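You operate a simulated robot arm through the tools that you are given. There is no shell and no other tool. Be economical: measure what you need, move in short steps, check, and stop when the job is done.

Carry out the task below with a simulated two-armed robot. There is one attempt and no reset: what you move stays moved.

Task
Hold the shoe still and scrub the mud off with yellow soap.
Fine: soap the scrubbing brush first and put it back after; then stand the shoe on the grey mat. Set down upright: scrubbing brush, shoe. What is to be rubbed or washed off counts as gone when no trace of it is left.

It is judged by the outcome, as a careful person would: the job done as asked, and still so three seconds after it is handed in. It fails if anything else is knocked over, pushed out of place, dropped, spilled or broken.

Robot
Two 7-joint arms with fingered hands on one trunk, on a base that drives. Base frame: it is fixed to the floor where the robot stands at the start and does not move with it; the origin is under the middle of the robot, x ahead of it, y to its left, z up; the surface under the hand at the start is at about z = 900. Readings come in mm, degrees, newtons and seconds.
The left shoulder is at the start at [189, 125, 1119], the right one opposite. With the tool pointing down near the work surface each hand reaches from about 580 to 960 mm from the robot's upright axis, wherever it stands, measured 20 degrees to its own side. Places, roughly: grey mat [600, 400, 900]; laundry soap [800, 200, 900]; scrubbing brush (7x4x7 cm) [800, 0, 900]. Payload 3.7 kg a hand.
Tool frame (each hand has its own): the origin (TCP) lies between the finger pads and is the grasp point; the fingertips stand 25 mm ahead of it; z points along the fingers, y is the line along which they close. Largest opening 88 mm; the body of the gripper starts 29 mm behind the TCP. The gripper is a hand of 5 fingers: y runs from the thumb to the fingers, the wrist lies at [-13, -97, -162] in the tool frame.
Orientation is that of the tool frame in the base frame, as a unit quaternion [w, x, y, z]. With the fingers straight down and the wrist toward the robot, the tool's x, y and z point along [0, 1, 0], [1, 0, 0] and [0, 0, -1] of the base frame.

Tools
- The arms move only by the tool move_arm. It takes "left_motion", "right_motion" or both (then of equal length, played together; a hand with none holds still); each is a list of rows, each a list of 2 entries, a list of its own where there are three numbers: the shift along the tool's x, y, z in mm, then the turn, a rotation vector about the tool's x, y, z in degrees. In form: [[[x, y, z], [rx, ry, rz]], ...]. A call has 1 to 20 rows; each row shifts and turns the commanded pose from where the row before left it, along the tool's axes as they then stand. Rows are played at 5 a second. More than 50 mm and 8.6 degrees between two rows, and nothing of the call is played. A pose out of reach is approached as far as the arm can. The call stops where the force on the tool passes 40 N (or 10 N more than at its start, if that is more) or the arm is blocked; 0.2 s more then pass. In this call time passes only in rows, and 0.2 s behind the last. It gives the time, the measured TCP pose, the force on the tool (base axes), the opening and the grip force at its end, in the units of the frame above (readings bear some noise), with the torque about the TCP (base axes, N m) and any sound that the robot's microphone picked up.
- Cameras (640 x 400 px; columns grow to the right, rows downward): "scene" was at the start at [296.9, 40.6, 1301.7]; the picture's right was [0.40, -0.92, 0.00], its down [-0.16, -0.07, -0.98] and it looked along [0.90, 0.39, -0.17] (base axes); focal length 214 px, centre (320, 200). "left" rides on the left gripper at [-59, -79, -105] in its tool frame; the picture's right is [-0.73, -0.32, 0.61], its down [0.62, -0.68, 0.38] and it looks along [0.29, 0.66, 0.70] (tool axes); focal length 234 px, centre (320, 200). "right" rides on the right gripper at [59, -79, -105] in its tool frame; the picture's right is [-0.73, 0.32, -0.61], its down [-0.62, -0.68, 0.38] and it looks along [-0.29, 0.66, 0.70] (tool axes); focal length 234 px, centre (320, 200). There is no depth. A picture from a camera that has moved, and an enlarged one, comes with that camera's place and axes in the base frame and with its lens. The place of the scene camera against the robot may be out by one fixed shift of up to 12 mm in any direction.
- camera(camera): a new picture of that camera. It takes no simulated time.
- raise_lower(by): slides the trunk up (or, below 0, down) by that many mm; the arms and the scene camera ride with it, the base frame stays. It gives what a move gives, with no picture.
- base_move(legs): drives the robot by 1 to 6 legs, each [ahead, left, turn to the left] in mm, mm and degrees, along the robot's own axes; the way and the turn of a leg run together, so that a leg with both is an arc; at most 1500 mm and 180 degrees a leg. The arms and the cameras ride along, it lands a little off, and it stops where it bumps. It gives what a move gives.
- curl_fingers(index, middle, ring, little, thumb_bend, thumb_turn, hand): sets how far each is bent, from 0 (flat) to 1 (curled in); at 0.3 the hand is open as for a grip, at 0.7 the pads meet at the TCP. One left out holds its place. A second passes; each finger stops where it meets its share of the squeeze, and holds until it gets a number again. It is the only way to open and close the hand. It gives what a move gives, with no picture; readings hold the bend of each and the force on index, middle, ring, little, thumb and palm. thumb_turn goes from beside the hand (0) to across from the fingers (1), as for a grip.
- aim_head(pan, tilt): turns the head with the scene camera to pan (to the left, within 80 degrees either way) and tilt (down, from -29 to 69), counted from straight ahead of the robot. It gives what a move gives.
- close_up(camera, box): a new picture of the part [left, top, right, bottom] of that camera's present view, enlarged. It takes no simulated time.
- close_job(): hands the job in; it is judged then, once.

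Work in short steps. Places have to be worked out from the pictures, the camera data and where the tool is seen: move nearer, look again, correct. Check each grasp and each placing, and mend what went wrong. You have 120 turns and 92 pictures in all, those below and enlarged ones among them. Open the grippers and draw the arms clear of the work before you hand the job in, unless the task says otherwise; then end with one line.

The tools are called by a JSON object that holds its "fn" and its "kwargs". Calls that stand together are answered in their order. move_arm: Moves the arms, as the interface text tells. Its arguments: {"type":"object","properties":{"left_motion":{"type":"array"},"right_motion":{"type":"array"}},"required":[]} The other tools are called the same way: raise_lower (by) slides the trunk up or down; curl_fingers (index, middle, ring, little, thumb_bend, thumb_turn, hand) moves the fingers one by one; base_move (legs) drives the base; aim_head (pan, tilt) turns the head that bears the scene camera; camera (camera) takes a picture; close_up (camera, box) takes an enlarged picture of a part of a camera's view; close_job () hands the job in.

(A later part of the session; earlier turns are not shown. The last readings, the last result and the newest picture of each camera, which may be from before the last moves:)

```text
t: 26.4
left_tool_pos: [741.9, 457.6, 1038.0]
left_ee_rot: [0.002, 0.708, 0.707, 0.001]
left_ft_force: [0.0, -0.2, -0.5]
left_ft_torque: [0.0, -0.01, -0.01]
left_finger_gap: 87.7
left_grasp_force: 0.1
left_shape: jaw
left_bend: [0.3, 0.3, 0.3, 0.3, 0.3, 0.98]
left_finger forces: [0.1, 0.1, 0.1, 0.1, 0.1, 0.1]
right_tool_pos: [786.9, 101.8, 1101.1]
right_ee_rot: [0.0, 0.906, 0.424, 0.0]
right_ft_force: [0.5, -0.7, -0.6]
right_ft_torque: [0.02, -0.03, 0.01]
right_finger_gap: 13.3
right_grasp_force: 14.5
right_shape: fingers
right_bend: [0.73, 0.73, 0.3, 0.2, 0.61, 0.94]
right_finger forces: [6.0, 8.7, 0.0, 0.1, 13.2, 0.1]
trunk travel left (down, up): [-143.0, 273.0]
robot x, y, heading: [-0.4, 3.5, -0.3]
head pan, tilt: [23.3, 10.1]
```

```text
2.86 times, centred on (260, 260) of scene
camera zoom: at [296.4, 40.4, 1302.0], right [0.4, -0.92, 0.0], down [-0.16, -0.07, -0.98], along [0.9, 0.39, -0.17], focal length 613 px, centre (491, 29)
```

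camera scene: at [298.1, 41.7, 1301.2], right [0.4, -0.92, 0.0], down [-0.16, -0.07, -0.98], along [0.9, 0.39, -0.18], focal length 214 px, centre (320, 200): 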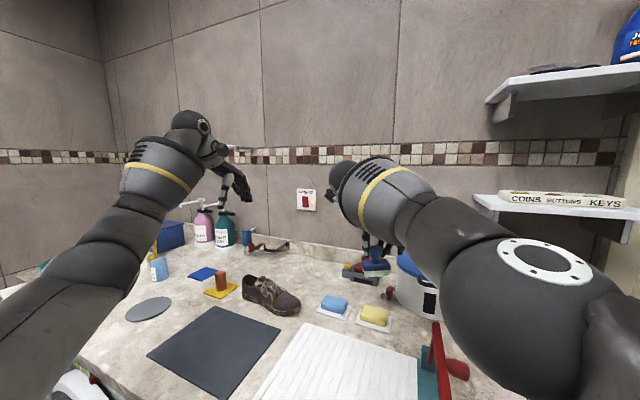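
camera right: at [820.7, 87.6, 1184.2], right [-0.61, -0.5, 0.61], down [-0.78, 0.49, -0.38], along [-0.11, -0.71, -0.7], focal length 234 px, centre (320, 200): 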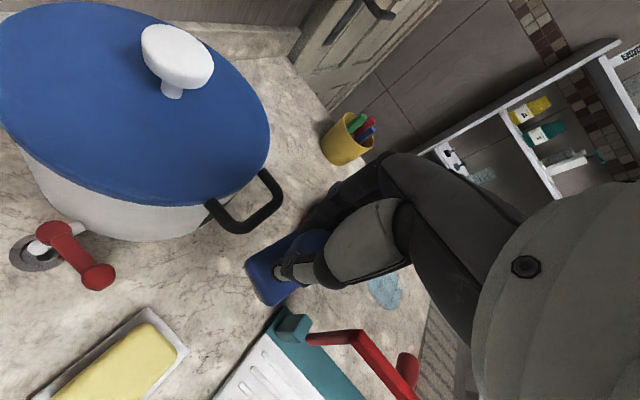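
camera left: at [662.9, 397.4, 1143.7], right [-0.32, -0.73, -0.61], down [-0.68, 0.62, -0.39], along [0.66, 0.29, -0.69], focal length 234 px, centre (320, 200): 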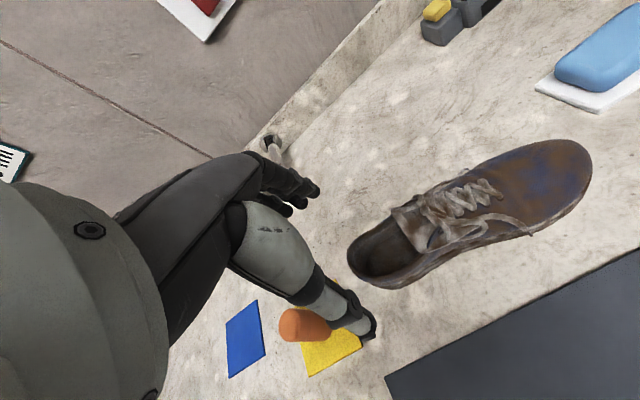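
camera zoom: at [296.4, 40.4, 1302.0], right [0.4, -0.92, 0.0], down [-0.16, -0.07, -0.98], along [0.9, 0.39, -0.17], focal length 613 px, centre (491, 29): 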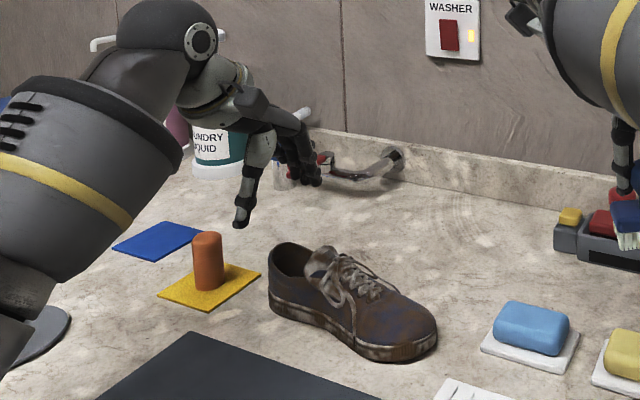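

The hand is centred across the heel, TCP line ~10 mm from the back collar. I shift 14 mm toward the toe, and descend to z≈952.

{"fn": "move_arm", "kwargs": {"left_motion": [[[-14, 0, 0], [0, 0, 0]], [[0, 0, 30], [0, 0, 0]], [[0, 0, 30], [0, 0, 0]], [[0, 0, 15], [0, 0, 0]], [[0, 0, 10], [0, 0, 0]], [[0, 0, 0], [0, 0, 0]]]}}

{"fn": "camera", "kwargs": {"camera": "left"}}

{"fn": "close_up", "kwargs": {"camera": "scene", "box": [190, 220, 330, 330]}}

```text
t: 27.8
left_tool_pos: [742.5, 444.1, 951.6]
left_ee_rot: [0.002, 0.707, 0.707, 0.001]
left_ft_force: [0.5, -0.2, -0.9]
left_ft_torque: [0.01, 0.02, 0.0]
left_finger_gap: 87.4
left_grasp_force: 0.1
left_shape: jaw
left_bend: [0.3, 0.3, 0.3, 0.3, 0.3, 0.98]
left_finger forces: [0.0, 0.1, 0.0, 0.0, 0.0, 0.0]
right_tool_pos: [789.3, 102.5, 1100.6]
right_ee_rot: [-0.002, 0.906, 0.424, 0.001]
right_ft_force: [-0.1, -0.2, -1.1]
right_ft_torque: [0.01, 0.02, 0.01]
right_finger_gap: 13.1
right_grasp_force: 13.9
right_shape: fingers
right_bend: [0.73, 0.73, 0.3, 0.2, 0.61, 0.94]
right_finger forces: [6.0, 8.7, 0.0, 0.0, 13.3, 0.0]
trunk travel left (down, up): [-143.0, 273.0]
robot x, y, heading: [-2.5, -2.3, 0.1]
head pan, tilt: [23.3, 10.1]
```

```text
60 pictures are left
camera left: at [664.0, 383.2, 1057.0], right [-0.32, -0.73, -0.61], down [-0.68, 0.62, -0.39], along [0.66, 0.29, -0.69], focal length 234 px, centre (320, 200)
```

left: 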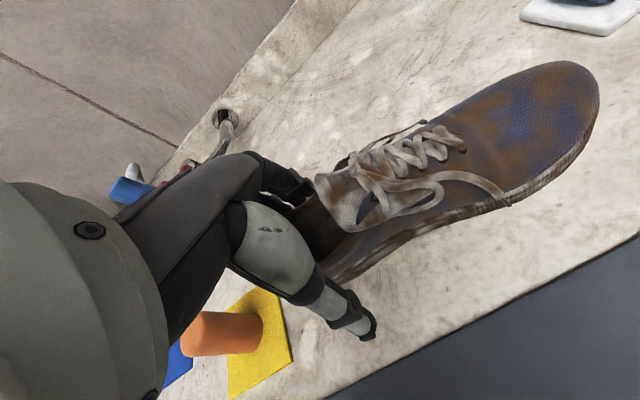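

```text
3.64 times, centred on (260, 275) of scene
camera zoom: at [296.9, 40.6, 1301.8], right [0.4, -0.92, 0.0], down [-0.16, -0.07, -0.98], along [0.9, 0.39, -0.17], focal length 780 px, centre (538, -73)
```

zoom: 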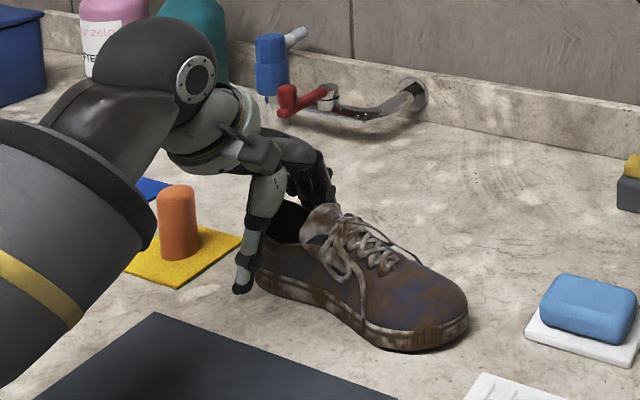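

The hand straddles the heel well. I close all fingers to hold it.

{"fn": "curl_fingers", "kwargs": {"hand": "left", "index": 0.8, "middle": 0.8, "ring": 0.8, "little": 0.5, "thumb_bend": 0.8}}

{"fn": "close_up", "kwargs": {"camera": "scene", "box": [190, 220, 330, 330]}}

```text
t: 28.8
left_tool_pos: [742.2, 444.0, 949.8]
left_ee_rot: [0.001, 0.708, 0.707, 0.0]
left_ft_force: [-0.5, -0.3, -0.6]
left_ft_torque: [-0.09, -0.01, -0.07]
left_finger_gap: 41.6
left_grasp_force: 21.7
left_shape: fingers
left_bend: [0.58, 0.63, 0.67, 0.5, 0.48, 0.93]
left_finger forces: [7.8, 6.9, 6.9, 0.0, 22.1, 0.0]
right_tool_pos: [789.4, 101.9, 1099.6]
right_ee_rot: [0.0, 0.906, 0.423, 0.001]
right_ft_force: [-0.2, -0.1, -0.6]
right_ft_torque: [-0.02, 0.01, 0.0]
right_finger_gap: 13.1
right_grasp_force: 14.2
right_shape: fingers
right_bend: [0.73, 0.73, 0.3, 0.2, 0.61, 0.94]
right_finger forces: [6.0, 8.7, 0.0, 0.0, 13.2, 0.2]
trunk travel left (down, up): [-143.0, 273.0]
robot x, y, heading: [-2.8, -3.2, 0.0]
head pan, tilt: [23.3, 10.1]
```

```text
3.64 times, centred on (260, 275) of scene
camera zoom: at [297.1, 40.6, 1301.7], right [0.4, -0.92, 0.0], down [-0.16, -0.07, -0.98], along [0.9, 0.39, -0.17], focal length 780 px, centre (538, -73)
```

zoom: 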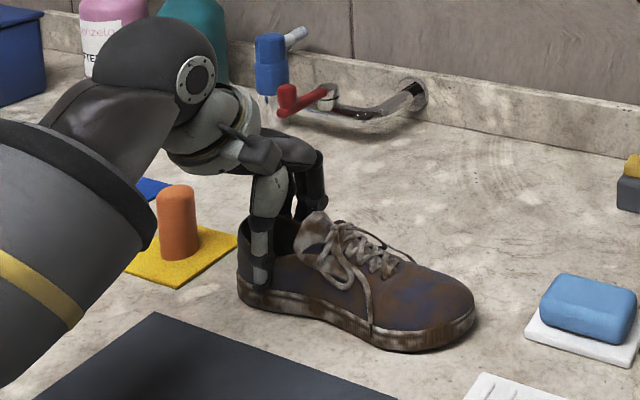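

Heel held at 22 N. I bring the brush over the toe, turning the right hand to about +20° yaw so that its wrist stays clear of the left arm.

{"fn": "move_arm", "kwargs": {"right_motion": [[[26.5, -36.3, 0], [0, 0, 0]], [[26.5, -36.3, 0], [0, 0, 0]], [[0, 0, 0], [0, 0, -8.5]], [[0, 0, 0], [0, 0, -8.5]], [[0, 0, 0], [0, 0, -8.5]], [[0, 0, 0], [0, 0, -8.5]], [[0, 0, 0], [0, 0, -8.5]], [[0, 0, 0], [0, 0, -8.5]], [[0, 0, 0], [0, 0, -8.5]], [[40, 5, 0], [0, 0, 0]], [[40, 5, 0], [0, 0, 0]], [[30, 5, 0], [0, 0, 0]], [[0, 0, 0], [0, 0, 0]]]}}

{"fn": "camera", "kwargs": {"camera": "right"}}

{"fn": "camera", "kwargs": {"camera": "scene"}}

```text
t: 31.6
left_tool_pos: [742.1, 443.5, 951.7]
left_ee_rot: [0.001, 0.708, 0.706, 0.0]
left_ft_force: [0.1, -1.5, -0.6]
left_ft_torque: [-0.02, -0.04, -0.03]
left_finger_gap: 41.5
left_grasp_force: 21.7
left_shape: fingers
left_bend: [0.58, 0.63, 0.68, 0.5, 0.48, 0.93]
left_finger forces: [8.1, 6.8, 6.8, 0.0, 21.5, 0.0]
right_tool_pos: [722.1, 251.4, 1094.7]
right_ee_rot: [0.0, 0.575, 0.818, 0.0]
right_ft_force: [0.4, -0.5, -0.8]
right_ft_torque: [0.0, 0.0, 0.04]
right_finger_gap: 12.9
right_grasp_force: 13.8
right_shape: fingers
right_bend: [0.73, 0.73, 0.3, 0.2, 0.61, 0.94]
right_finger forces: [6.1, 8.5, 0.1, 0.0, 13.1, 0.1]
right hand out of reach, approached as far as the arm can: row 1, 2
trunk travel left (down, up): [-143.0, 273.0]
robot x, y, heading: [-2.0, 2.2, 0.1]
head pan, tilt: [23.3, 10.1]
```

```text
57 pictures are left
camera right: at [628.1, 280.4, 1200.1], right [0.55, -0.57, 0.61], down [-0.43, -0.82, -0.38], along [0.72, -0.05, -0.7], focal length 234 px, centre (320, 200)
```

right: 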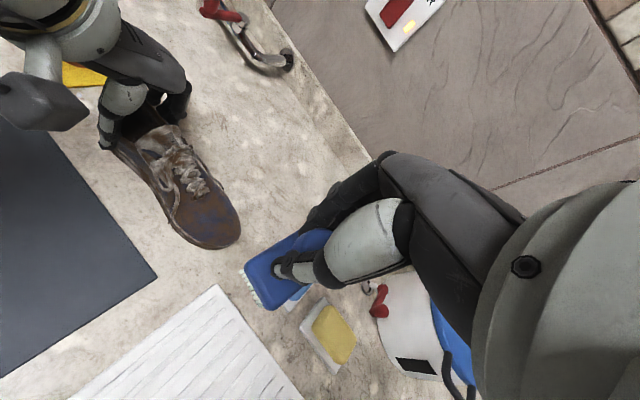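

```text
56 pictures are left
camera scene: at [297.2, 40.5, 1301.6], right [0.4, -0.92, 0.0], down [-0.16, -0.07, -0.98], along [0.9, 0.39, -0.17], focal length 214 px, centre (320, 200)
```

scene: 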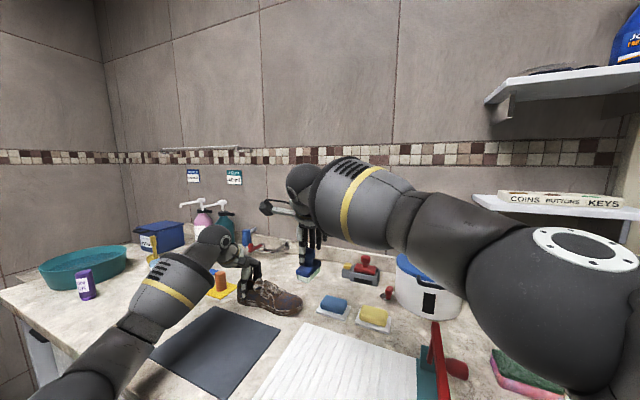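

Toe centre is about (740,320). I move the brush over it and lower to z≈1040.

{"fn": "move_arm", "kwargs": {"right_motion": [[[26.7, 20, 0], [0, 0, 0]], [[26.7, 20, 0], [0, 0, 0]], [[0, 0, 25], [0, 0, 0]], [[0, 0, 25], [0, 0, 0]], [[0, 0, 0], [0, 0, 0]]]}}

{"fn": "camera", "kwargs": {"camera": "right"}}

{"fn": "close_up", "kwargs": {"camera": "scene", "box": [200, 190, 360, 330]}}

```text
t: 32.8
left_tool_pos: [743.0, 444.1, 953.3]
left_ee_rot: [0.001, 0.707, 0.707, 0.0]
left_ft_force: [0.2, 0.7, 0.6]
left_ft_torque: [-0.04, -0.03, -0.07]
left_finger_gap: 41.7
left_grasp_force: 21.0
left_shape: fingers
left_bend: [0.58, 0.63, 0.68, 0.5, 0.48, 0.93]
left_finger forces: [8.0, 6.6, 6.8, 0.0, 21.8, 0.1]
right_tool_pos: [725.9, 262.6, 1044.1]
right_ee_rot: [0.0, 0.575, 0.818, 0.0]
right_ft_force: [-1.0, -0.1, -0.7]
right_ft_torque: [-0.03, 0.02, 0.02]
right_finger_gap: 13.1
right_grasp_force: 14.0
right_shape: fingers
right_bend: [0.73, 0.73, 0.3, 0.2, 0.61, 0.94]
right_finger forces: [6.0, 8.5, 0.0, 0.1, 13.0, 0.1]
right hand out of reach, approached as far as the arm can: row 1, 2
trunk travel left (down, up): [-143.0, 273.0]
robot x, y, heading: [1.6, 1.8, -0.1]
head pan, tilt: [23.3, 10.1]
```

```text
55 pictures are left
camera right: at [630.2, 291.8, 1149.1], right [0.55, -0.57, 0.61], down [-0.43, -0.82, -0.38], along [0.72, -0.05, -0.7], focal length 234 px, centre (320, 200)
```

right: 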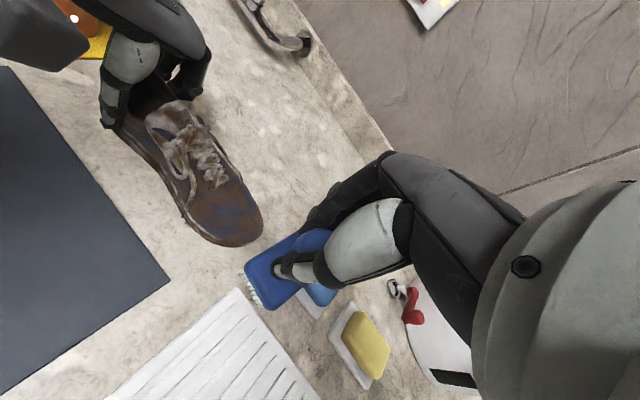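

```text
2.86 times, centred on (280, 260) of scene
camera zoom: at [296.9, 40.7, 1301.8], right [0.4, -0.92, 0.0], down [-0.16, -0.07, -0.98], along [0.9, 0.39, -0.17], focal length 613 px, centre (434, 29)
```

zoom: 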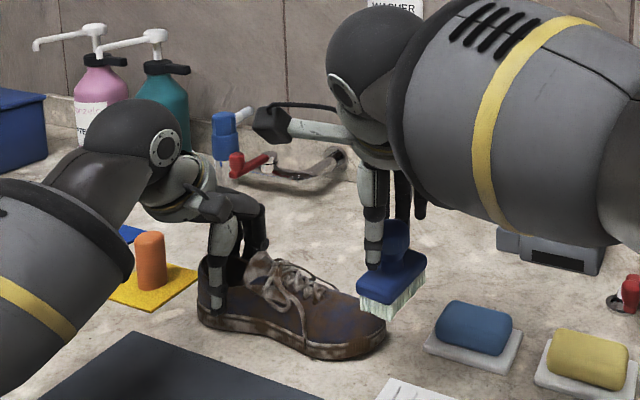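

The right arm can't reach further left from here. I release the shoe, draw both hands up and back, then drive the base left.

{"fn": "curl_fingers", "kwargs": {"hand": "left", "index": 0.3, "middle": 0.3, "ring": 0.3, "little": 0.3, "thumb_bend": 0.3}}

{"fn": "move_arm", "kwargs": {"left_motion": [[[0, 0, -30], [0, 0, 0]], [[0, 0, -40], [0, 0, 0]], [[0, 0, -45], [0, 0, 0]], [[0, 0, -45], [0, 0, 0]], [[0, -20, -45], [0, 0, 0]], [[0, -45, -15], [0, 0, 0]], [[0, -45, 0], [0, 0, 0]], [[0, -45, 0], [0, 0, 0]]], "right_motion": [[[0, 0, -45], [0, 0, 0]], [[0, 0, -45], [0, 0, 0]], [[0, 0, -30], [0, 0, 0]], [[0, -40, 0], [0, 0, 0]], [[0, -40, 0], [0, 0, 0]], [[0, -20, 0], [0, 0, 0]], [[0, 0, 0], [0, 0, 0]], [[0, 0, 0], [0, 0, 0]]]}}

{"fn": "camera", "kwargs": {"camera": "scene"}}

```text
t: 33.8
left_tool_pos: [743.4, 444.2, 953.0]
left_ee_rot: [0.002, 0.707, 0.707, 0.0]
left_ft_force: [0.2, -0.4, 0.3]
left_ft_torque: [0.0, -0.01, -0.04]
left_finger_gap: 84.3
left_grasp_force: 0.0
left_shape: fingers
left_bend: [0.3, 0.3, 0.3, 0.3, 0.3, 0.97]
left_finger forces: [0.1, 0.1, 0.0, 0.0, 0.0, 0.0]
right_tool_pos: [725.7, 262.2, 1043.4]
right_ee_rot: [-0.001, 0.575, 0.818, 0.0]
right_ft_force: [0.0, -0.6, -0.9]
right_ft_torque: [0.03, -0.03, 0.0]
right_finger_gap: 13.0
right_grasp_force: 14.1
right_shape: fingers
right_bend: [0.73, 0.73, 0.3, 0.2, 0.61, 0.94]
right_finger forces: [5.9, 8.5, 0.0, 0.2, 13.0, 0.0]
trunk travel left (down, up): [-143.0, 273.0]
robot x, y, heading: [1.3, -1.7, 0.1]
head pan, tilt: [23.3, 10.1]
```

```text
t: 35.6
left_tool_pos: [586.7, 441.5, 1172.4]
left_ee_rot: [0.002, 0.708, 0.707, 0.0]
left_ft_force: [0.9, 0.0, 0.0]
left_ft_torque: [0.0, -0.02, 0.0]
left_finger_gap: 84.3
left_grasp_force: 0.1
left_shape: fingers
left_bend: [0.3, 0.3, 0.3, 0.3, 0.3, 0.97]
left_finger forces: [0.0, 0.0, 0.0, 0.0, 0.0, 0.1]
right_tool_pos: [635.6, 207.6, 1148.0]
right_ee_rot: [0.0, 0.575, 0.818, 0.0]
right_ft_force: [0.7, 0.4, 0.5]
right_ft_torque: [0.01, -0.03, 0.03]
right_finger_gap: 12.6
right_grasp_force: 13.7
right_shape: fingers
right_bend: [0.73, 0.73, 0.3, 0.2, 0.61, 0.94]
right_finger forces: [5.7, 8.5, 0.0, 0.0, 12.8, 0.0]
right hand out of reach, approached as far as the arm can: row 2, 3
trunk travel left (down, up): [-143.0, 273.0]
robot x, y, heading: [-2.6, -1.4, -0.0]
head pan, tilt: [23.3, 10.1]
```

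```text
53 pictures are left
camera scene: at [295.7, 40.7, 1302.2], right [0.4, -0.92, 0.0], down [-0.16, -0.07, -0.98], along [0.9, 0.39, -0.17], focal length 214 px, centre (320, 200)
```

scene: 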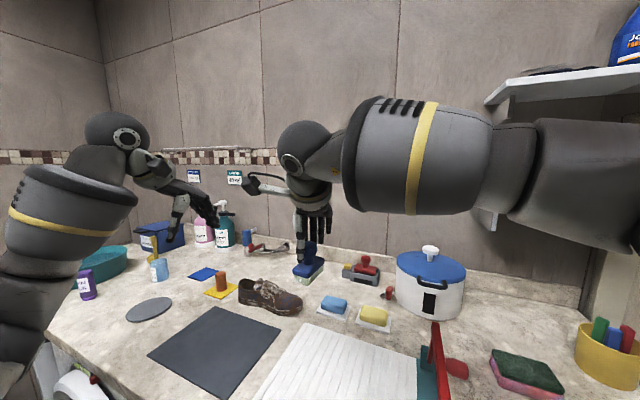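

Both hands are clear. I drive 260 mm to the left.

{"fn": "base_move", "kwargs": {"legs": [[0, 260, 0]]}}

{"fn": "camera", "kwargs": {"camera": "scene"}}

```text
t: 38.5
left_tool_pos: [588.8, 703.3, 1172.3]
left_ee_rot: [0.001, 0.707, 0.707, 0.0]
left_ft_force: [0.2, -0.7, -0.5]
left_ft_torque: [0.02, -0.03, 0.05]
left_finger_gap: 84.5
left_grasp_force: 0.1
left_shape: fingers
left_bend: [0.3, 0.3, 0.3, 0.3, 0.3, 0.97]
left_finger forces: [0.1, 0.0, 0.0, 0.1, 0.1, 0.0]
right_tool_pos: [637.3, 470.5, 1146.9]
right_ee_rot: [-0.001, 0.575, 0.818, -0.001]
right_ft_force: [-0.9, -0.4, -0.9]
right_ft_torque: [-0.01, 0.05, -0.01]
right_finger_gap: 12.6
right_grasp_force: 13.7
right_shape: fingers
right_bend: [0.73, 0.73, 0.3, 0.2, 0.61, 0.94]
right_finger forces: [5.8, 8.5, 0.0, 0.0, 12.7, 0.1]
trunk travel left (down, up): [-143.0, 273.0]
robot x, y, heading: [0.8, 263.7, 0.2]
head pan, tilt: [23.3, 10.1]
```

```text
52 pictures are left
camera scene: at [297.0, 302.2, 1301.7], right [0.4, -0.92, 0.0], down [-0.16, -0.07, -0.98], along [0.9, 0.39, -0.17], focal length 214 px, centre (320, 200)
```

scene: 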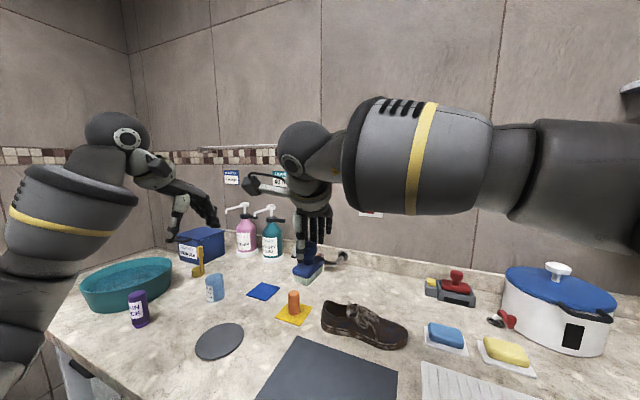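

I aim the head at the shoe, move the brush hand to the right, and bring the left hand back above the heel.

{"fn": "aim_head", "kwargs": {"pan": 8, "tilt": 36}}

{"fn": "move_arm", "kwargs": {"right_motion": [[[-42, -16, 0], [0, 0, 0]], [[-42, -16, 0], [0, 0, 0]], [[-42, -16, 0], [0, 0, 0]], [[-42, -16, 0], [0, 0, 0]], [[-42, -16, 0], [0, 0, 0]], [[0, 0, 0], [0, 0, 0]], [[0, 0, 0], [0, 0, 0]], [[0, 0, 0], [0, 0, 0]], [[0, 0, 0], [0, 0, 0]], [[0, 0, 0], [0, 0, 0]]], "left_motion": [[[0, 0, 0], [0, 0, 0]], [[0, 0, 0], [0, 0, 0]], [[0, 0, 0], [0, 0, 0]], [[-43, 25, 0], [0, 0, 0]], [[-43, 25, 0], [0, 0, 0]], [[-43, 25, 0], [0, 0, 0]], [[-43, 25, 0], [0, 0, 0]], [[-43, 25, 0], [0, 0, 0]], [[-44, 28, 0], [0, 0, 0]], [[0, 0, 30], [0, 0, 0]]]}}

{"fn": "camera", "kwargs": {"camera": "scene"}}

{"fn": "camera", "kwargs": {"camera": "left"}}

```text
t: 39.4
left_tool_pos: [589.3, 703.0, 1170.8]
left_ee_rot: [0.002, 0.708, 0.706, 0.0]
left_ft_force: [0.7, -0.4, 1.0]
left_ft_torque: [0.03, 0.01, 0.0]
left_finger_gap: 84.4
left_grasp_force: 0.0
left_shape: fingers
left_bend: [0.3, 0.3, 0.3, 0.3, 0.3, 0.97]
left_finger forces: [0.0, 0.1, 0.0, 0.1, 0.0, 0.0]
right_tool_pos: [636.7, 469.1, 1146.9]
right_ee_rot: [-0.001, 0.576, 0.818, -0.001]
right_ft_force: [0.0, 0.2, -0.6]
right_ft_torque: [-0.01, 0.02, 0.0]
right_finger_gap: 12.5
right_grasp_force: 13.8
right_shape: fingers
right_bend: [0.73, 0.73, 0.3, 0.2, 0.61, 0.94]
right_finger forces: [5.8, 8.4, 0.0, 0.0, 12.9, 0.1]
trunk travel left (down, up): [-143.0, 273.0]
robot x, y, heading: [0.8, 262.5, -0.0]
head pan, tilt: [8.0, 36.0]
```

```text
refused: row 9 steps farther than a row can; nothing moved
```

```text
51 pictures are left
camera scene: at [298.3, 277.5, 1260.2], right [0.14, -0.99, 0.0], down [-0.58, -0.08, -0.81], along [0.8, 0.11, -0.59], focal length 214 px, centre (320, 200)
```

scene: 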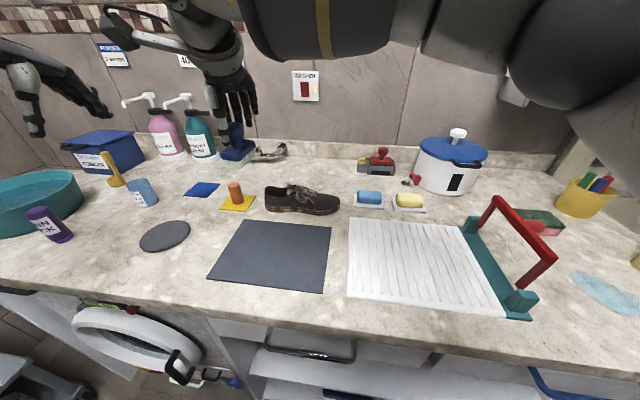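

```text
50 pictures are left
camera left: at [509.7, 642.1, 1276.8], right [-0.32, -0.73, -0.61], down [-0.68, 0.62, -0.39], along [0.66, 0.29, -0.69], focal length 234 px, centre (320, 200)
```

left: 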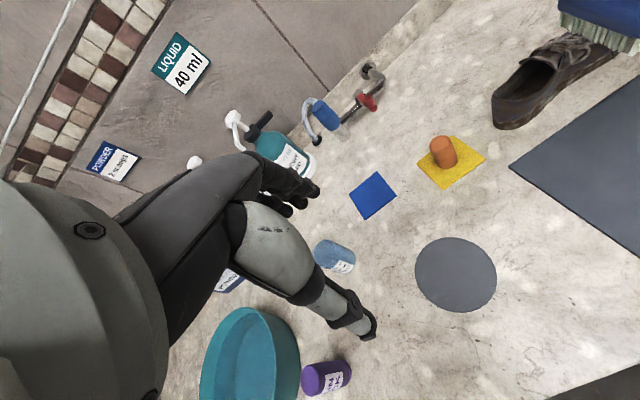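

One row was too long; I resend with shorter rows.

{"fn": "move_arm", "kwargs": {"right_motion": [[[-42, -16, 0], [0, 0, 0]], [[-42, -16, 0], [0, 0, 0]], [[-42, -16, 0], [0, 0, 0]], [[-42, -16, 0], [0, 0, 0]], [[-42, -16, 0], [0, 0, 0]], [[0, 0, 0], [0, 0, 0]], [[0, 0, 0], [0, 0, 0]], [[0, 0, 0], [0, 0, 0]], [[0, 0, 0], [0, 0, 0]], [[0, 0, 0], [0, 0, 0]], [[0, 0, 0], [0, 0, 0]]], "left_motion": [[[0, 0, 0], [0, 0, 0]], [[0, 0, 0], [0, 0, 0]], [[0, 0, 0], [0, 0, 0]], [[-40, 25, 0], [0, 0, 0]], [[-40, 25, 0], [0, 0, 0]], [[-40, 25, 0], [0, 0, 0]], [[-40, 25, 0], [0, 0, 0]], [[-40, 25, 0], [0, 0, 0]], [[-40, 25, 0], [0, 0, 0]], [[-18, 0, 40], [0, 0, 0]], [[0, 0, 40], [0, 0, 0]]]}}

{"fn": "camera", "kwargs": {"camera": "left"}}

{"fn": "close_up", "kwargs": {"camera": "scene", "box": [220, 80, 380, 230]}}

```text
t: 41.8
left_tool_pos: [738.4, 445.6, 1091.2]
left_ee_rot: [0.001, 0.708, 0.706, 0.0]
left_ft_force: [-0.2, 0.1, -0.4]
left_ft_torque: [-0.01, 0.01, -0.01]
left_finger_gap: 84.3
left_grasp_force: 0.1
left_shape: fingers
left_bend: [0.3, 0.3, 0.3, 0.3, 0.3, 0.97]
left_finger forces: [0.0, 0.0, 0.0, 0.0, 0.0, 0.0]
right_tool_pos: [631.7, 246.2, 1148.4]
right_ee_rot: [0.0, 0.574, 0.819, -0.001]
right_ft_force: [0.6, -0.3, -0.1]
right_ft_torque: [0.01, 0.03, 0.01]
right_finger_gap: 12.2
right_grasp_force: 13.1
right_shape: fingers
right_bend: [0.73, 0.73, 0.3, 0.2, 0.62, 0.94]
right_finger forces: [5.7, 8.5, 0.0, 0.0, 12.6, 0.1]
trunk travel left (down, up): [-143.0, 273.0]
robot x, y, heading: [-1.9, 263.0, -0.0]
head pan, tilt: [8.0, 36.0]
```

```text
49 pictures are left
camera left: at [658.5, 384.6, 1196.1], right [-0.32, -0.73, -0.61], down [-0.68, 0.62, -0.39], along [0.66, 0.29, -0.69], focal length 234 px, centre (320, 200)
```

left: 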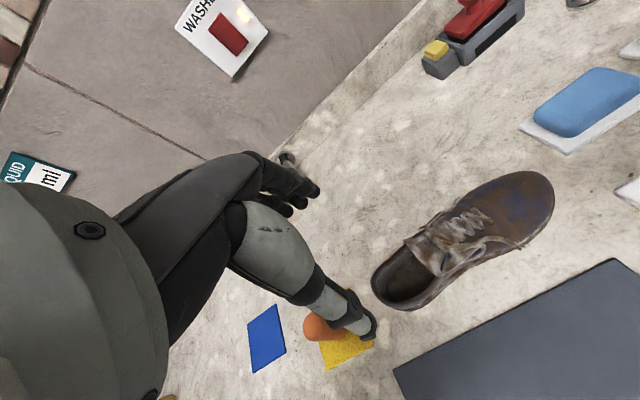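

```text
2.67 times, centred on (300, 155) of scene
camera zoom: at [298.8, 277.5, 1259.9], right [0.14, -0.99, 0.0], down [-0.58, -0.08, -0.81], along [0.8, 0.11, -0.59], focal length 572 px, centre (373, 320)
```

zoom: 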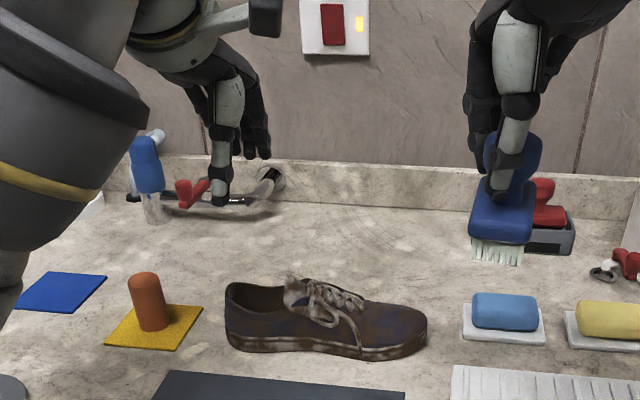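

The heel opening lies under the hand as before. I lower to z≈952 and grip the heel again.

{"fn": "move_arm", "kwargs": {"left_motion": [[[0, 2, 40], [0, 0, 0]], [[0, 0, 40], [0, 0, 0]], [[0, 0, 30], [0, 0, 0]], [[0, 0, 20], [0, 0, 0]], [[0, 0, 9], [0, 0, 0]], [[0, 0, 0], [0, 0, 0]]]}}

{"fn": "curl_fingers", "kwargs": {"hand": "left", "index": 0.8, "middle": 0.8, "ring": 0.8, "little": 0.5, "thumb_bend": 0.8}}

{"fn": "close_up", "kwargs": {"camera": "scene", "box": [220, 80, 380, 230]}}

```text
t: 43.4
left_tool_pos: [722.5, 448.0, 983.1]
left_ee_rot: [0.01, 0.702, 0.712, 0.02]
left_ft_force: [-0.8, -0.3, -0.5]
left_ft_torque: [-0.03, 0.06, 0.0]
left_finger_gap: 84.5
left_grasp_force: 0.1
left_shape: fingers
left_bend: [0.3, 0.3, 0.3, 0.3, 0.3, 0.97]
left_finger forces: [0.0, 0.1, 0.0, 0.0, 0.0, 0.0]
right_tool_pos: [608.2, 238.7, 1161.9]
right_ee_rot: [0.005, 0.574, 0.819, 0.009]
right_ft_force: [0.4, 1.0, -0.5]
right_ft_torque: [0.01, 0.01, 0.0]
right_finger_gap: 12.5
right_grasp_force: 13.8
right_shape: fingers
right_bend: [0.73, 0.73, 0.3, 0.2, 0.62, 0.94]
right_finger forces: [5.8, 8.5, 0.1, 0.0, 12.7, 0.0]
trunk travel left (down, up): [-143.0, 273.0]
robot x, y, heading: [-0.8, 261.9, 0.2]
head pan, tilt: [8.0, 36.0]
stopped in row 6 (left hand): the arm was blocked; the commanded pose is now the measured one
```

```text
t: 44.4
left_tool_pos: [719.3, 449.3, 971.8]
left_ee_rot: [0.004, 0.704, 0.71, 0.012]
left_ft_force: [0.3, 2.3, -0.2]
left_ft_torque: [0.05, 0.07, 0.08]
left_finger_gap: 39.0
left_grasp_force: 18.1
left_shape: fingers
left_bend: [0.78, 0.76, 0.8, 0.5, 0.46, 0.93]
left_finger forces: [9.6, 8.4, 0.0, 0.1, 17.6, 0.1]
right_tool_pos: [606.9, 243.1, 1161.9]
right_ee_rot: [0.007, 0.574, 0.819, 0.009]
right_ft_force: [0.2, 0.1, -0.5]
right_ft_torque: [0.02, 0.0, -0.02]
right_finger_gap: 12.8
right_grasp_force: 13.4
right_shape: fingers
right_bend: [0.73, 0.73, 0.3, 0.2, 0.62, 0.94]
right_finger forces: [5.8, 8.5, 0.0, 0.1, 12.7, 0.0]
trunk travel left (down, up): [-143.0, 273.0]
robot x, y, heading: [-4.3, 262.3, 0.3]
head pan, tilt: [8.0, 36.0]
```

```text
2.67 times, centred on (300, 155) of scene
camera zoom: at [270.9, 272.8, 1266.6], right [0.14, -0.99, 0.0], down [-0.56, -0.08, -0.82], along [0.81, 0.12, -0.57], focal length 572 px, centre (373, 320)
```

zoom: 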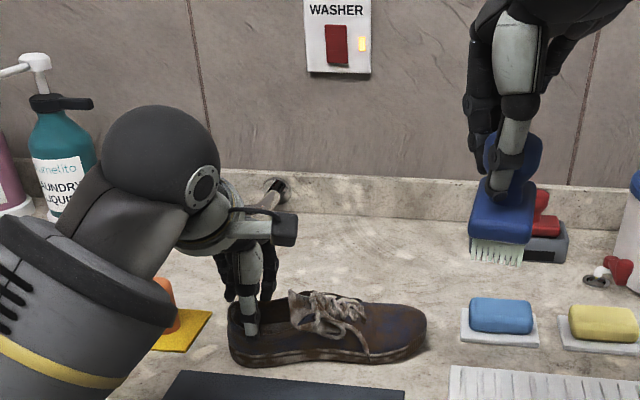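

The left arm was blocked (probably its elbow against the bench) and pushed the robot back a little. I open the hand and lift it straight up.

{"fn": "curl_fingers", "kwargs": {"hand": "left", "index": 0.3, "middle": 0.3, "ring": 0.3, "little": 0.3, "thumb_bend": 0.3}}

{"fn": "move_arm", "kwargs": {"left_motion": [[[0, 0, -20], [0, 0, 0]], [[0, 0, -30], [0, 0, 0]], [[0, 0, -30], [0, 0, 0]], [[0, 0, -40], [0, 0, 0]], [[0, 0, 0], [0, 0, 0]]]}}

{"fn": "raise_lower", "kwargs": {"by": 120}}

{"fn": "camera", "kwargs": {"camera": "scene"}}

```text
t: 45.6
left_tool_pos: [720.6, 449.9, 971.1]
left_ee_rot: [0.004, 0.702, 0.712, 0.013]
left_ft_force: [-0.4, 0.5, 0.7]
left_ft_torque: [-0.01, 0.0, -0.01]
left_finger_gap: 84.5
left_grasp_force: 0.0
left_shape: fingers
left_bend: [0.3, 0.3, 0.3, 0.3, 0.3, 0.97]
left_finger forces: [0.0, 0.0, 0.0, 0.0, 0.0, 0.1]
right_tool_pos: [608.5, 241.8, 1161.6]
right_ee_rot: [0.006, 0.573, 0.82, 0.008]
right_ft_force: [0.3, 0.4, -0.6]
right_ft_torque: [-0.02, 0.0, 0.03]
right_finger_gap: 12.4
right_grasp_force: 13.8
right_shape: fingers
right_bend: [0.73, 0.73, 0.3, 0.2, 0.62, 0.94]
right_finger forces: [5.8, 8.4, 0.0, 0.0, 12.8, 0.1]
trunk travel left (down, up): [-143.0, 273.0]
robot x, y, heading: [-4.5, 263.3, 0.4]
head pan, tilt: [8.0, 36.0]
stopped (left hand): the arm was blocked; the commanded pose is now the measured one
```

```text
t: 46.5
left_tool_pos: [692.3, 481.7, 960.3]
left_ee_rot: [-0.068, 0.687, 0.721, -0.051]
left_ft_force: [0.2, -0.5, 0.7]
left_ft_torque: [-0.01, -0.01, -0.01]
left_finger_gap: 84.5
left_grasp_force: 0.3
left_shape: fingers
left_bend: [0.3, 0.3, 0.3, 0.3, 0.3, 0.97]
left_finger forces: [0.0, 0.0, 0.0, 0.0, 0.0, 0.0]
right_tool_pos: [607.6, 258.0, 1161.6]
right_ee_rot: [0.008, 0.568, 0.823, 0.006]
right_ft_force: [-0.1, 0.1, -1.3]
right_ft_torque: [-0.01, 0.01, -0.02]
right_finger_gap: 12.6
right_grasp_force: 14.0
right_shape: fingers
right_bend: [0.73, 0.73, 0.3, 0.2, 0.62, 0.94]
right_finger forces: [5.7, 8.5, 0.0, 0.0, 12.7, 0.0]
trunk travel left (down, up): [-143.0, 273.0]
robot x, y, heading: [-3.2, 263.3, 1.3]
head pan, tilt: [8.0, 36.0]
stopped in row 4 (left hand): the arm was blocked; the commanded pose is now the measured one
```

```text
t: 48.0
left_tool_pos: [714.2, 472.9, 1065.8]
left_ee_rot: [-0.072, 0.691, 0.717, -0.06]
left_ft_force: [0.1, -0.6, 0.0]
left_ft_torque: [0.03, -0.03, -0.03]
left_finger_gap: 84.3
left_grasp_force: 0.0
left_shape: fingers
left_bend: [0.3, 0.3, 0.3, 0.3, 0.3, 0.97]
left_finger forces: [0.0, 0.0, 0.0, 0.0, 0.1, 0.0]
right_tool_pos: [631.9, 257.0, 1266.6]
right_ee_rot: [-0.001, 0.569, 0.822, -0.001]
right_ft_force: [-0.4, 0.3, -1.0]
right_ft_torque: [-0.01, -0.01, 0.03]
right_finger_gap: 12.5
right_grasp_force: 13.6
right_shape: fingers
right_bend: [0.73, 0.73, 0.3, 0.2, 0.62, 0.94]
right_finger forces: [5.8, 8.4, 0.1, 0.0, 12.6, 0.1]
trunk travel left (down, up): [-263.0, 153.0]
robot x, y, heading: [2.0, 262.9, 0.9]
head pan, tilt: [8.0, 36.0]
```

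```text
46 pictures are left
camera scene: at [174.2, 281.8, 1390.0], right [0.15, -0.99, 0.0], down [-0.58, -0.09, -0.81], along [0.8, 0.12, -0.59], focal length 214 px, centre (320, 200)
```

scene: 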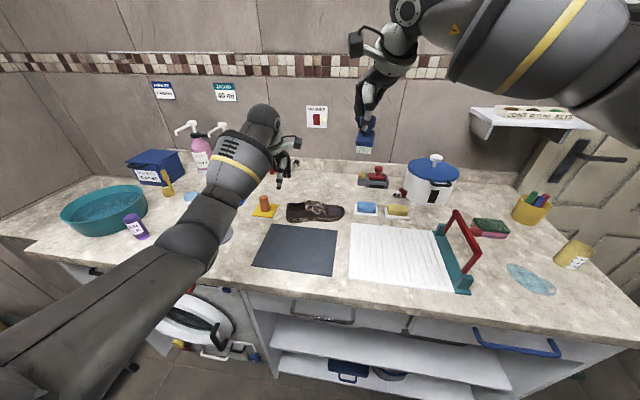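

Trunk is up and nothing on the bench looks disturbed. I raise the left hand further and square its orientation.

{"fn": "move_arm", "kwargs": {"left_motion": [[[0, 0, -40], [0, 0, 0]], [[0, 0, -40], [-5.3, -0.5, 1]], [[0, 0, -40], [-5.3, -0.5, 1]], [[0, 0, 0], [0, 0, 0]]]}}

{"fn": "camera", "kwargs": {"camera": "scene"}}

```text
t: 49.0
left_tool_pos: [732.9, 472.7, 1184.7]
left_ee_rot: [0.001, 0.706, 0.708, 0.0]
left_ft_force: [-0.1, 0.1, -0.3]
left_ft_torque: [0.02, 0.01, 0.0]
left_finger_gap: 84.6
left_grasp_force: 0.0
left_shape: fingers
left_bend: [0.3, 0.3, 0.3, 0.3, 0.3, 0.97]
left_finger forces: [0.0, 0.1, 0.1, 0.0, 0.1, 0.0]
right_tool_pos: [630.7, 257.0, 1268.3]
right_ee_rot: [-0.001, 0.569, 0.822, -0.001]
right_ft_force: [0.6, 0.4, -0.5]
right_ft_torque: [-0.01, -0.03, 0.01]
right_finger_gap: 12.3
right_grasp_force: 13.2
right_shape: fingers
right_bend: [0.73, 0.73, 0.3, 0.2, 0.62, 0.94]
right_finger forces: [5.8, 8.5, 0.1, 0.1, 12.6, 0.0]
trunk travel left (down, up): [-263.0, 153.0]
robot x, y, heading: [-2.4, 268.5, 1.1]
head pan, tilt: [8.0, 36.0]
```

```text
45 pictures are left
camera scene: at [173.3, 281.8, 1390.3], right [0.15, -0.99, 0.0], down [-0.58, -0.09, -0.81], along [0.8, 0.12, -0.59], focal length 214 px, centre (320, 200)
```

scene: 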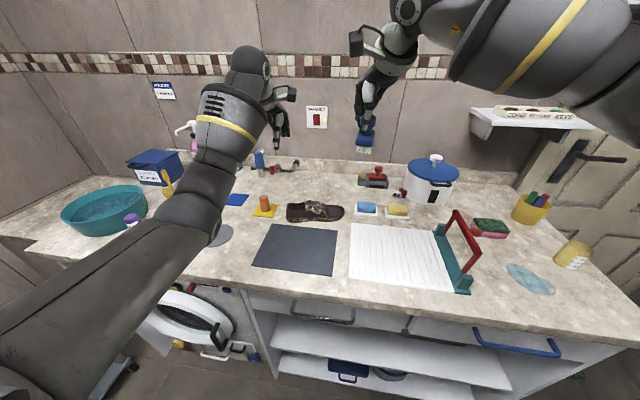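

Geometry: the elbow hung too low when the arm was strongly bent; with the raised trunk it should clear the bench. I lower the left hand over the heel again, in stages.

{"fn": "move_arm", "kwargs": {"left_motion": [[[-12, 4, 40], [0, 0, 0]], [[-12, 4, 40], [0, 0, 0]], [[0, 0, 40], [0, 0, 0]], [[0, 0, 20], [0, 0, 0]], [[0, 0, 0], [0, 0, 0]]]}}

{"fn": "camera", "kwargs": {"camera": "left"}}

```text
t: 50.2
left_tool_pos: [741.4, 446.9, 1047.0]
left_ee_rot: [0.001, 0.707, 0.707, 0.0]
left_ft_force: [0.2, -0.4, -0.1]
left_ft_torque: [-0.02, -0.02, 0.0]
left_finger_gap: 84.5
left_grasp_force: 0.2
left_shape: fingers
left_bend: [0.3, 0.3, 0.3, 0.3, 0.3, 0.97]
left_finger forces: [0.1, 0.0, 0.0, 0.1, 0.0, 0.1]
right_tool_pos: [629.3, 257.6, 1268.6]
right_ee_rot: [-0.001, 0.569, 0.822, 0.0]
right_ft_force: [-0.3, 0.5, -0.7]
right_ft_torque: [-0.02, 0.02, 0.0]
right_finger_gap: 12.2
right_grasp_force: 13.1
right_shape: fingers
right_bend: [0.73, 0.73, 0.3, 0.2, 0.62, 0.94]
right_finger forces: [5.8, 8.5, 0.0, 0.0, 12.5, 0.0]
trunk travel left (down, up): [-263.0, 153.0]
robot x, y, heading: [0.2, 262.6, 0.7]
head pan, tilt: [8.0, 36.0]
```

```text
44 pictures are left
camera left: at [662.2, 386.3, 1151.4], right [-0.32, -0.73, -0.61], down [-0.68, 0.62, -0.39], along [0.66, 0.29, -0.7], focal length 234 px, centre (320, 200)
```

left: 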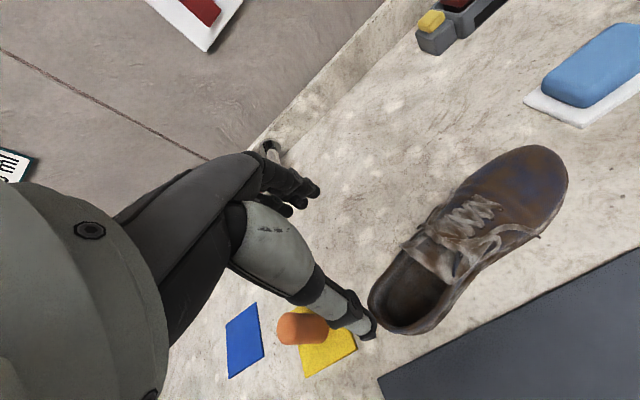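

The shoe's heel moved ~30 mm toward the robot: opening centre now (712,428), axis turned ~8°. I shift to (709,446), turn +8° and lower to z≈952.

{"fn": "move_arm", "kwargs": {"left_motion": [[[0, -32, 0], [0, 0, 0]], [[0, 0, 0], [0, 0, -8]], [[0, 0, 30], [0, 0, 0]], [[0, 0, 30], [0, 0, 0]], [[0, 0, 20], [0, 0, 0]], [[0, 0, 15], [0, 0, 0]], [[0, 0, 0], [0, 0, 0]]]}}

{"fn": "close_up", "kwargs": {"camera": "scene", "box": [230, 120, 410, 260]}}

{"fn": "camera", "kwargs": {"camera": "left"}}

```text
t: 51.8
left_tool_pos: [709.6, 446.2, 951.7]
left_ee_rot: [0.001, 0.655, 0.755, -0.001]
left_ft_force: [0.0, 0.0, -0.1]
left_ft_torque: [0.0, 0.01, 0.0]
left_finger_gap: 84.3
left_grasp_force: 0.1
left_shape: fingers
left_bend: [0.3, 0.3, 0.3, 0.3, 0.3, 0.97]
left_finger forces: [0.0, 0.0, 0.0, 0.0, 0.0, 0.1]
right_tool_pos: [629.5, 256.6, 1267.8]
right_ee_rot: [0.0, 0.569, 0.822, -0.001]
right_ft_force: [0.0, 0.3, -0.4]
right_ft_torque: [-0.01, -0.01, 0.02]
right_finger_gap: 12.2
right_grasp_force: 13.5
right_shape: fingers
right_bend: [0.73, 0.73, 0.3, 0.2, 0.62, 0.94]
right_finger forces: [5.7, 8.4, 0.0, 0.1, 12.7, 0.0]
trunk travel left (down, up): [-263.0, 153.0]
robot x, y, heading: [-4.1, 265.1, 1.0]
head pan, tilt: [8.0, 36.0]
```

```text
2.86 times, centred on (320, 190) of scene
camera zoom: at [172.8, 281.7, 1390.5], right [0.15, -0.99, 0.0], down [-0.58, -0.09, -0.81], along [0.8, 0.12, -0.59], focal length 613 px, centre (320, 229)
```

zoom: 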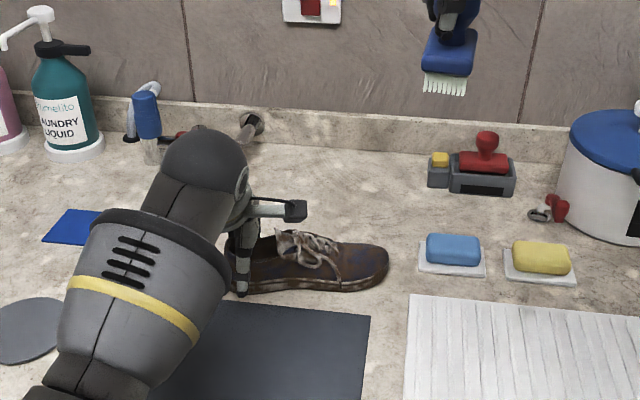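

```text
42 pictures are left
camera left: at [639.3, 375.1, 1056.9], right [-0.22, -0.77, -0.61], down [-0.76, 0.52, -0.39], along [0.61, 0.38, -0.7], focal length 234 px, centre (320, 200)
```

left: 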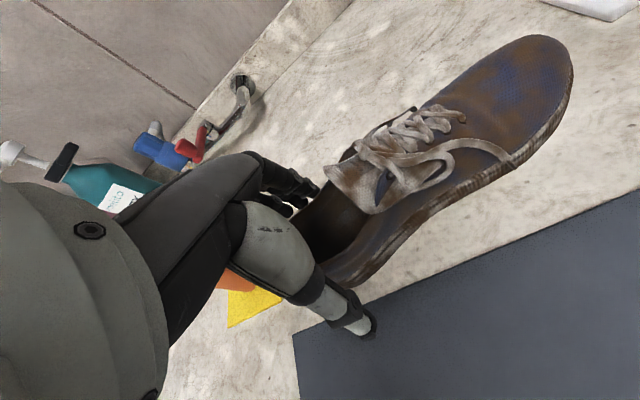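

Straddling again as before. I close the left hand on the heel.

{"fn": "curl_fingers", "kwargs": {"hand": "left", "index": 0.8, "middle": 0.8, "ring": 0.8, "little": 0.5, "thumb_bend": 0.8}}

{"fn": "camera", "kwargs": {"camera": "left"}}

```text
t: 52.8
left_tool_pos: [709.6, 445.9, 951.7]
left_ee_rot: [0.0, 0.655, 0.755, -0.001]
left_ft_force: [-0.6, -0.3, -0.7]
left_ft_torque: [-0.07, -0.06, -0.06]
left_finger_gap: 39.4
left_grasp_force: 20.1
left_shape: fingers
left_bend: [0.53, 0.61, 0.72, 0.5, 0.53, 0.94]
left_finger forces: [7.9, 6.1, 5.9, 0.0, 20.2, 0.0]
right_tool_pos: [629.3, 256.0, 1267.9]
right_ee_rot: [-0.001, 0.57, 0.822, -0.001]
right_ft_force: [0.3, 0.3, 0.7]
right_ft_torque: [0.02, -0.01, 0.01]
right_finger_gap: 12.6
right_grasp_force: 13.1
right_shape: fingers
right_bend: [0.73, 0.73, 0.3, 0.2, 0.62, 0.94]
right_finger forces: [5.7, 8.5, 0.1, 0.0, 12.7, 0.1]
trunk travel left (down, up): [-263.0, 153.0]
robot x, y, heading: [-1.0, 262.1, 0.8]
head pan, tilt: [8.0, 36.0]
```

```text
41 pictures are left
camera left: at [639.4, 374.9, 1057.0], right [-0.22, -0.77, -0.61], down [-0.76, 0.52, -0.39], along [0.61, 0.38, -0.7], focal length 234 px, centre (320, 200)
```

left: 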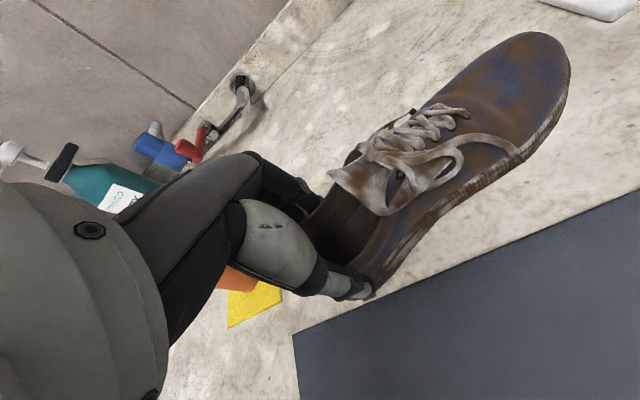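

Heel held at 20 N. Toe top centre is about (730,315); I bring the brush above it.

{"fn": "move_arm", "kwargs": {"right_motion": [[[7.4, 38, 0], [0, 0, 0]], [[7.4, 38, 0], [0, 0, 0]], [[7.4, 38, 0], [0, 0, 0]], [[0, 0, 45], [0, 0, 0]], [[0, 0, 45], [0, 0, 0]], [[0, 0, 45], [0, 0, 0]], [[0, 0, 45], [0, 0, 0]], [[0, 0, 30], [0, 0, 0]], [[0, 0, 0], [0, 0, 0]]]}}

{"fn": "camera", "kwargs": {"camera": "left"}}

{"fn": "close_up", "kwargs": {"camera": "scene", "box": [250, 130, 400, 240]}}

```text
t: 54.8
left_tool_pos: [709.5, 446.6, 952.0]
left_ee_rot: [0.002, 0.656, 0.755, 0.001]
left_ft_force: [0.0, -0.9, -0.8]
left_ft_torque: [-0.05, -0.09, -0.02]
left_finger_gap: 39.2
left_grasp_force: 20.1
left_shape: fingers
left_bend: [0.53, 0.61, 0.72, 0.5, 0.53, 0.94]
left_finger forces: [7.8, 5.9, 5.9, 0.1, 19.6, 0.0]
right_tool_pos: [727.7, 315.1, 1058.1]
right_ee_rot: [0.0, 0.569, 0.822, 0.0]
right_ft_force: [0.0, -0.8, 0.5]
right_ft_torque: [0.01, -0.01, 0.01]
right_finger_gap: 12.1
right_grasp_force: 13.4
right_shape: fingers
right_bend: [0.73, 0.73, 0.3, 0.2, 0.62, 0.94]
right_finger forces: [5.7, 8.3, 0.0, 0.0, 12.5, 0.0]
trunk travel left (down, up): [-263.0, 153.0]
robot x, y, heading: [-2.5, 265.4, 1.0]
head pan, tilt: [8.0, 36.0]
```

```text
40 pictures are left
camera left: at [639.4, 374.9, 1057.2], right [-0.22, -0.77, -0.61], down [-0.76, 0.52, -0.39], along [0.61, 0.38, -0.7], focal length 234 px, centre (320, 200)
```

left: 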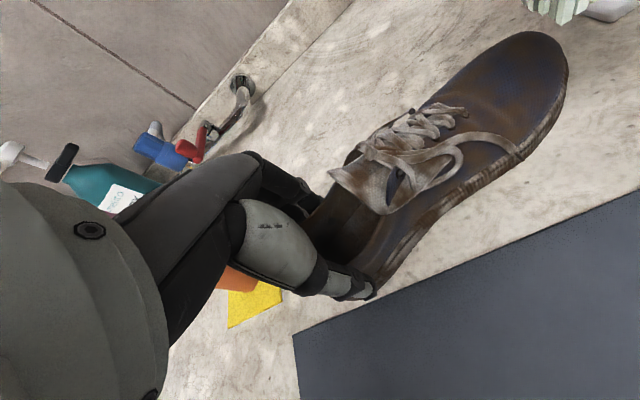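

```text
3.64 times, centred on (325, 185) of scene
camera zoom: at [172.9, 281.5, 1390.5], right [0.15, -0.99, 0.0], down [-0.58, -0.09, -0.81], along [0.8, 0.12, -0.59], focal length 780 px, centre (302, 254)
```

zoom: 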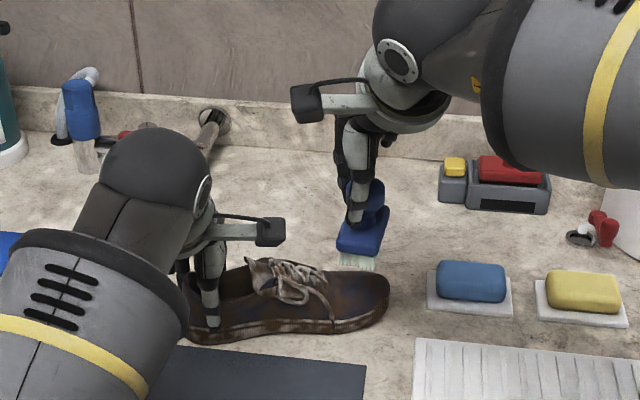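

Brush is over the toe with its long side across the shoe. I lower in small steps till contact.

{"fn": "move_arm", "kwargs": {"right_motion": [[[0, 0, 20], [0, 0, 0]], [[0, 0, 15], [0, 0, 0]], [[0, 0, 5], [0, 0, 0]], [[0, 0, 4], [0, 0, 0]], [[0, 0, 4], [0, 0, 0]]]}}

```text
t: 56.0
left_tool_pos: [709.6, 447.0, 950.5]
left_ee_rot: [0.001, 0.655, 0.755, 0.0]
left_ft_force: [0.0, -1.0, 0.0]
left_ft_torque: [-0.04, -0.08, -0.09]
left_finger_gap: 39.7
left_grasp_force: 19.1
left_shape: fingers
left_bend: [0.53, 0.61, 0.72, 0.5, 0.53, 0.94]
left_finger forces: [7.6, 5.9, 6.0, 0.0, 19.5, 0.1]
right_tool_pos: [727.5, 316.8, 1010.5]
right_ee_rot: [0.0, 0.569, 0.822, -0.001]
right_ft_force: [0.0, 0.1, 0.1]
right_ft_torque: [0.01, -0.01, 0.03]
right_finger_gap: 12.1
right_grasp_force: 13.4
right_shape: fingers
right_bend: [0.73, 0.73, 0.3, 0.2, 0.62, 0.94]
right_finger forces: [5.6, 8.5, 0.0, 0.0, 12.4, 0.0]
trunk travel left (down, up): [-263.0, 153.0]
robot x, y, heading: [-3.6, 262.4, 1.0]
head pan, tilt: [8.0, 36.0]
```

{"fn": "move_arm", "kwargs": {"right_motion": [[[0, 0, 4], [0, 0, 0]], [[0, 0, 4], [0, 0, 0]]]}}

{"fn": "close_up", "kwargs": {"camera": "scene", "box": [280, 160, 370, 230]}}

```text
t: 56.6
left_tool_pos: [709.8, 446.3, 952.0]
left_ee_rot: [0.001, 0.656, 0.755, 0.0]
left_ft_force: [-0.3, -0.8, 0.3]
left_ft_torque: [-0.01, -0.08, -0.06]
left_finger_gap: 39.2
left_grasp_force: 19.7
left_shape: fingers
left_bend: [0.53, 0.61, 0.72, 0.5, 0.53, 0.94]
left_finger forces: [7.8, 5.8, 6.0, 0.1, 19.7, 0.0]
right_tool_pos: [728.0, 317.7, 1003.8]
right_ee_rot: [-0.001, 0.57, 0.822, 0.001]
right_ft_force: [0.4, 0.6, -1.2]
right_ft_torque: [0.01, -0.02, 0.0]
right_finger_gap: 11.8
right_grasp_force: 13.3
right_shape: fingers
right_bend: [0.73, 0.73, 0.3, 0.2, 0.62, 0.94]
right_finger forces: [5.6, 8.3, 0.0, 0.1, 12.4, 0.0]
trunk travel left (down, up): [-263.0, 153.0]
robot x, y, heading: [-2.8, 256.7, 0.8]
head pan, tilt: [8.0, 36.0]
```

```text
5.71 times, centred on (325, 195) of scene
camera zoom: at [173.0, 281.6, 1390.4], right [0.15, -0.99, 0.0], down [-0.58, -0.09, -0.81], along [0.8, 0.12, -0.59], focal length 1226 px, centre (291, 229)
```

zoom: 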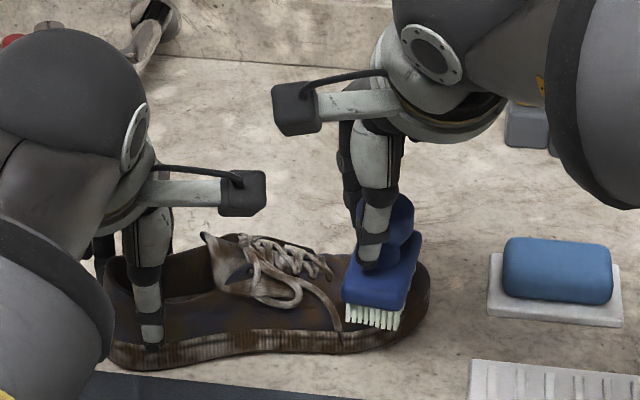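

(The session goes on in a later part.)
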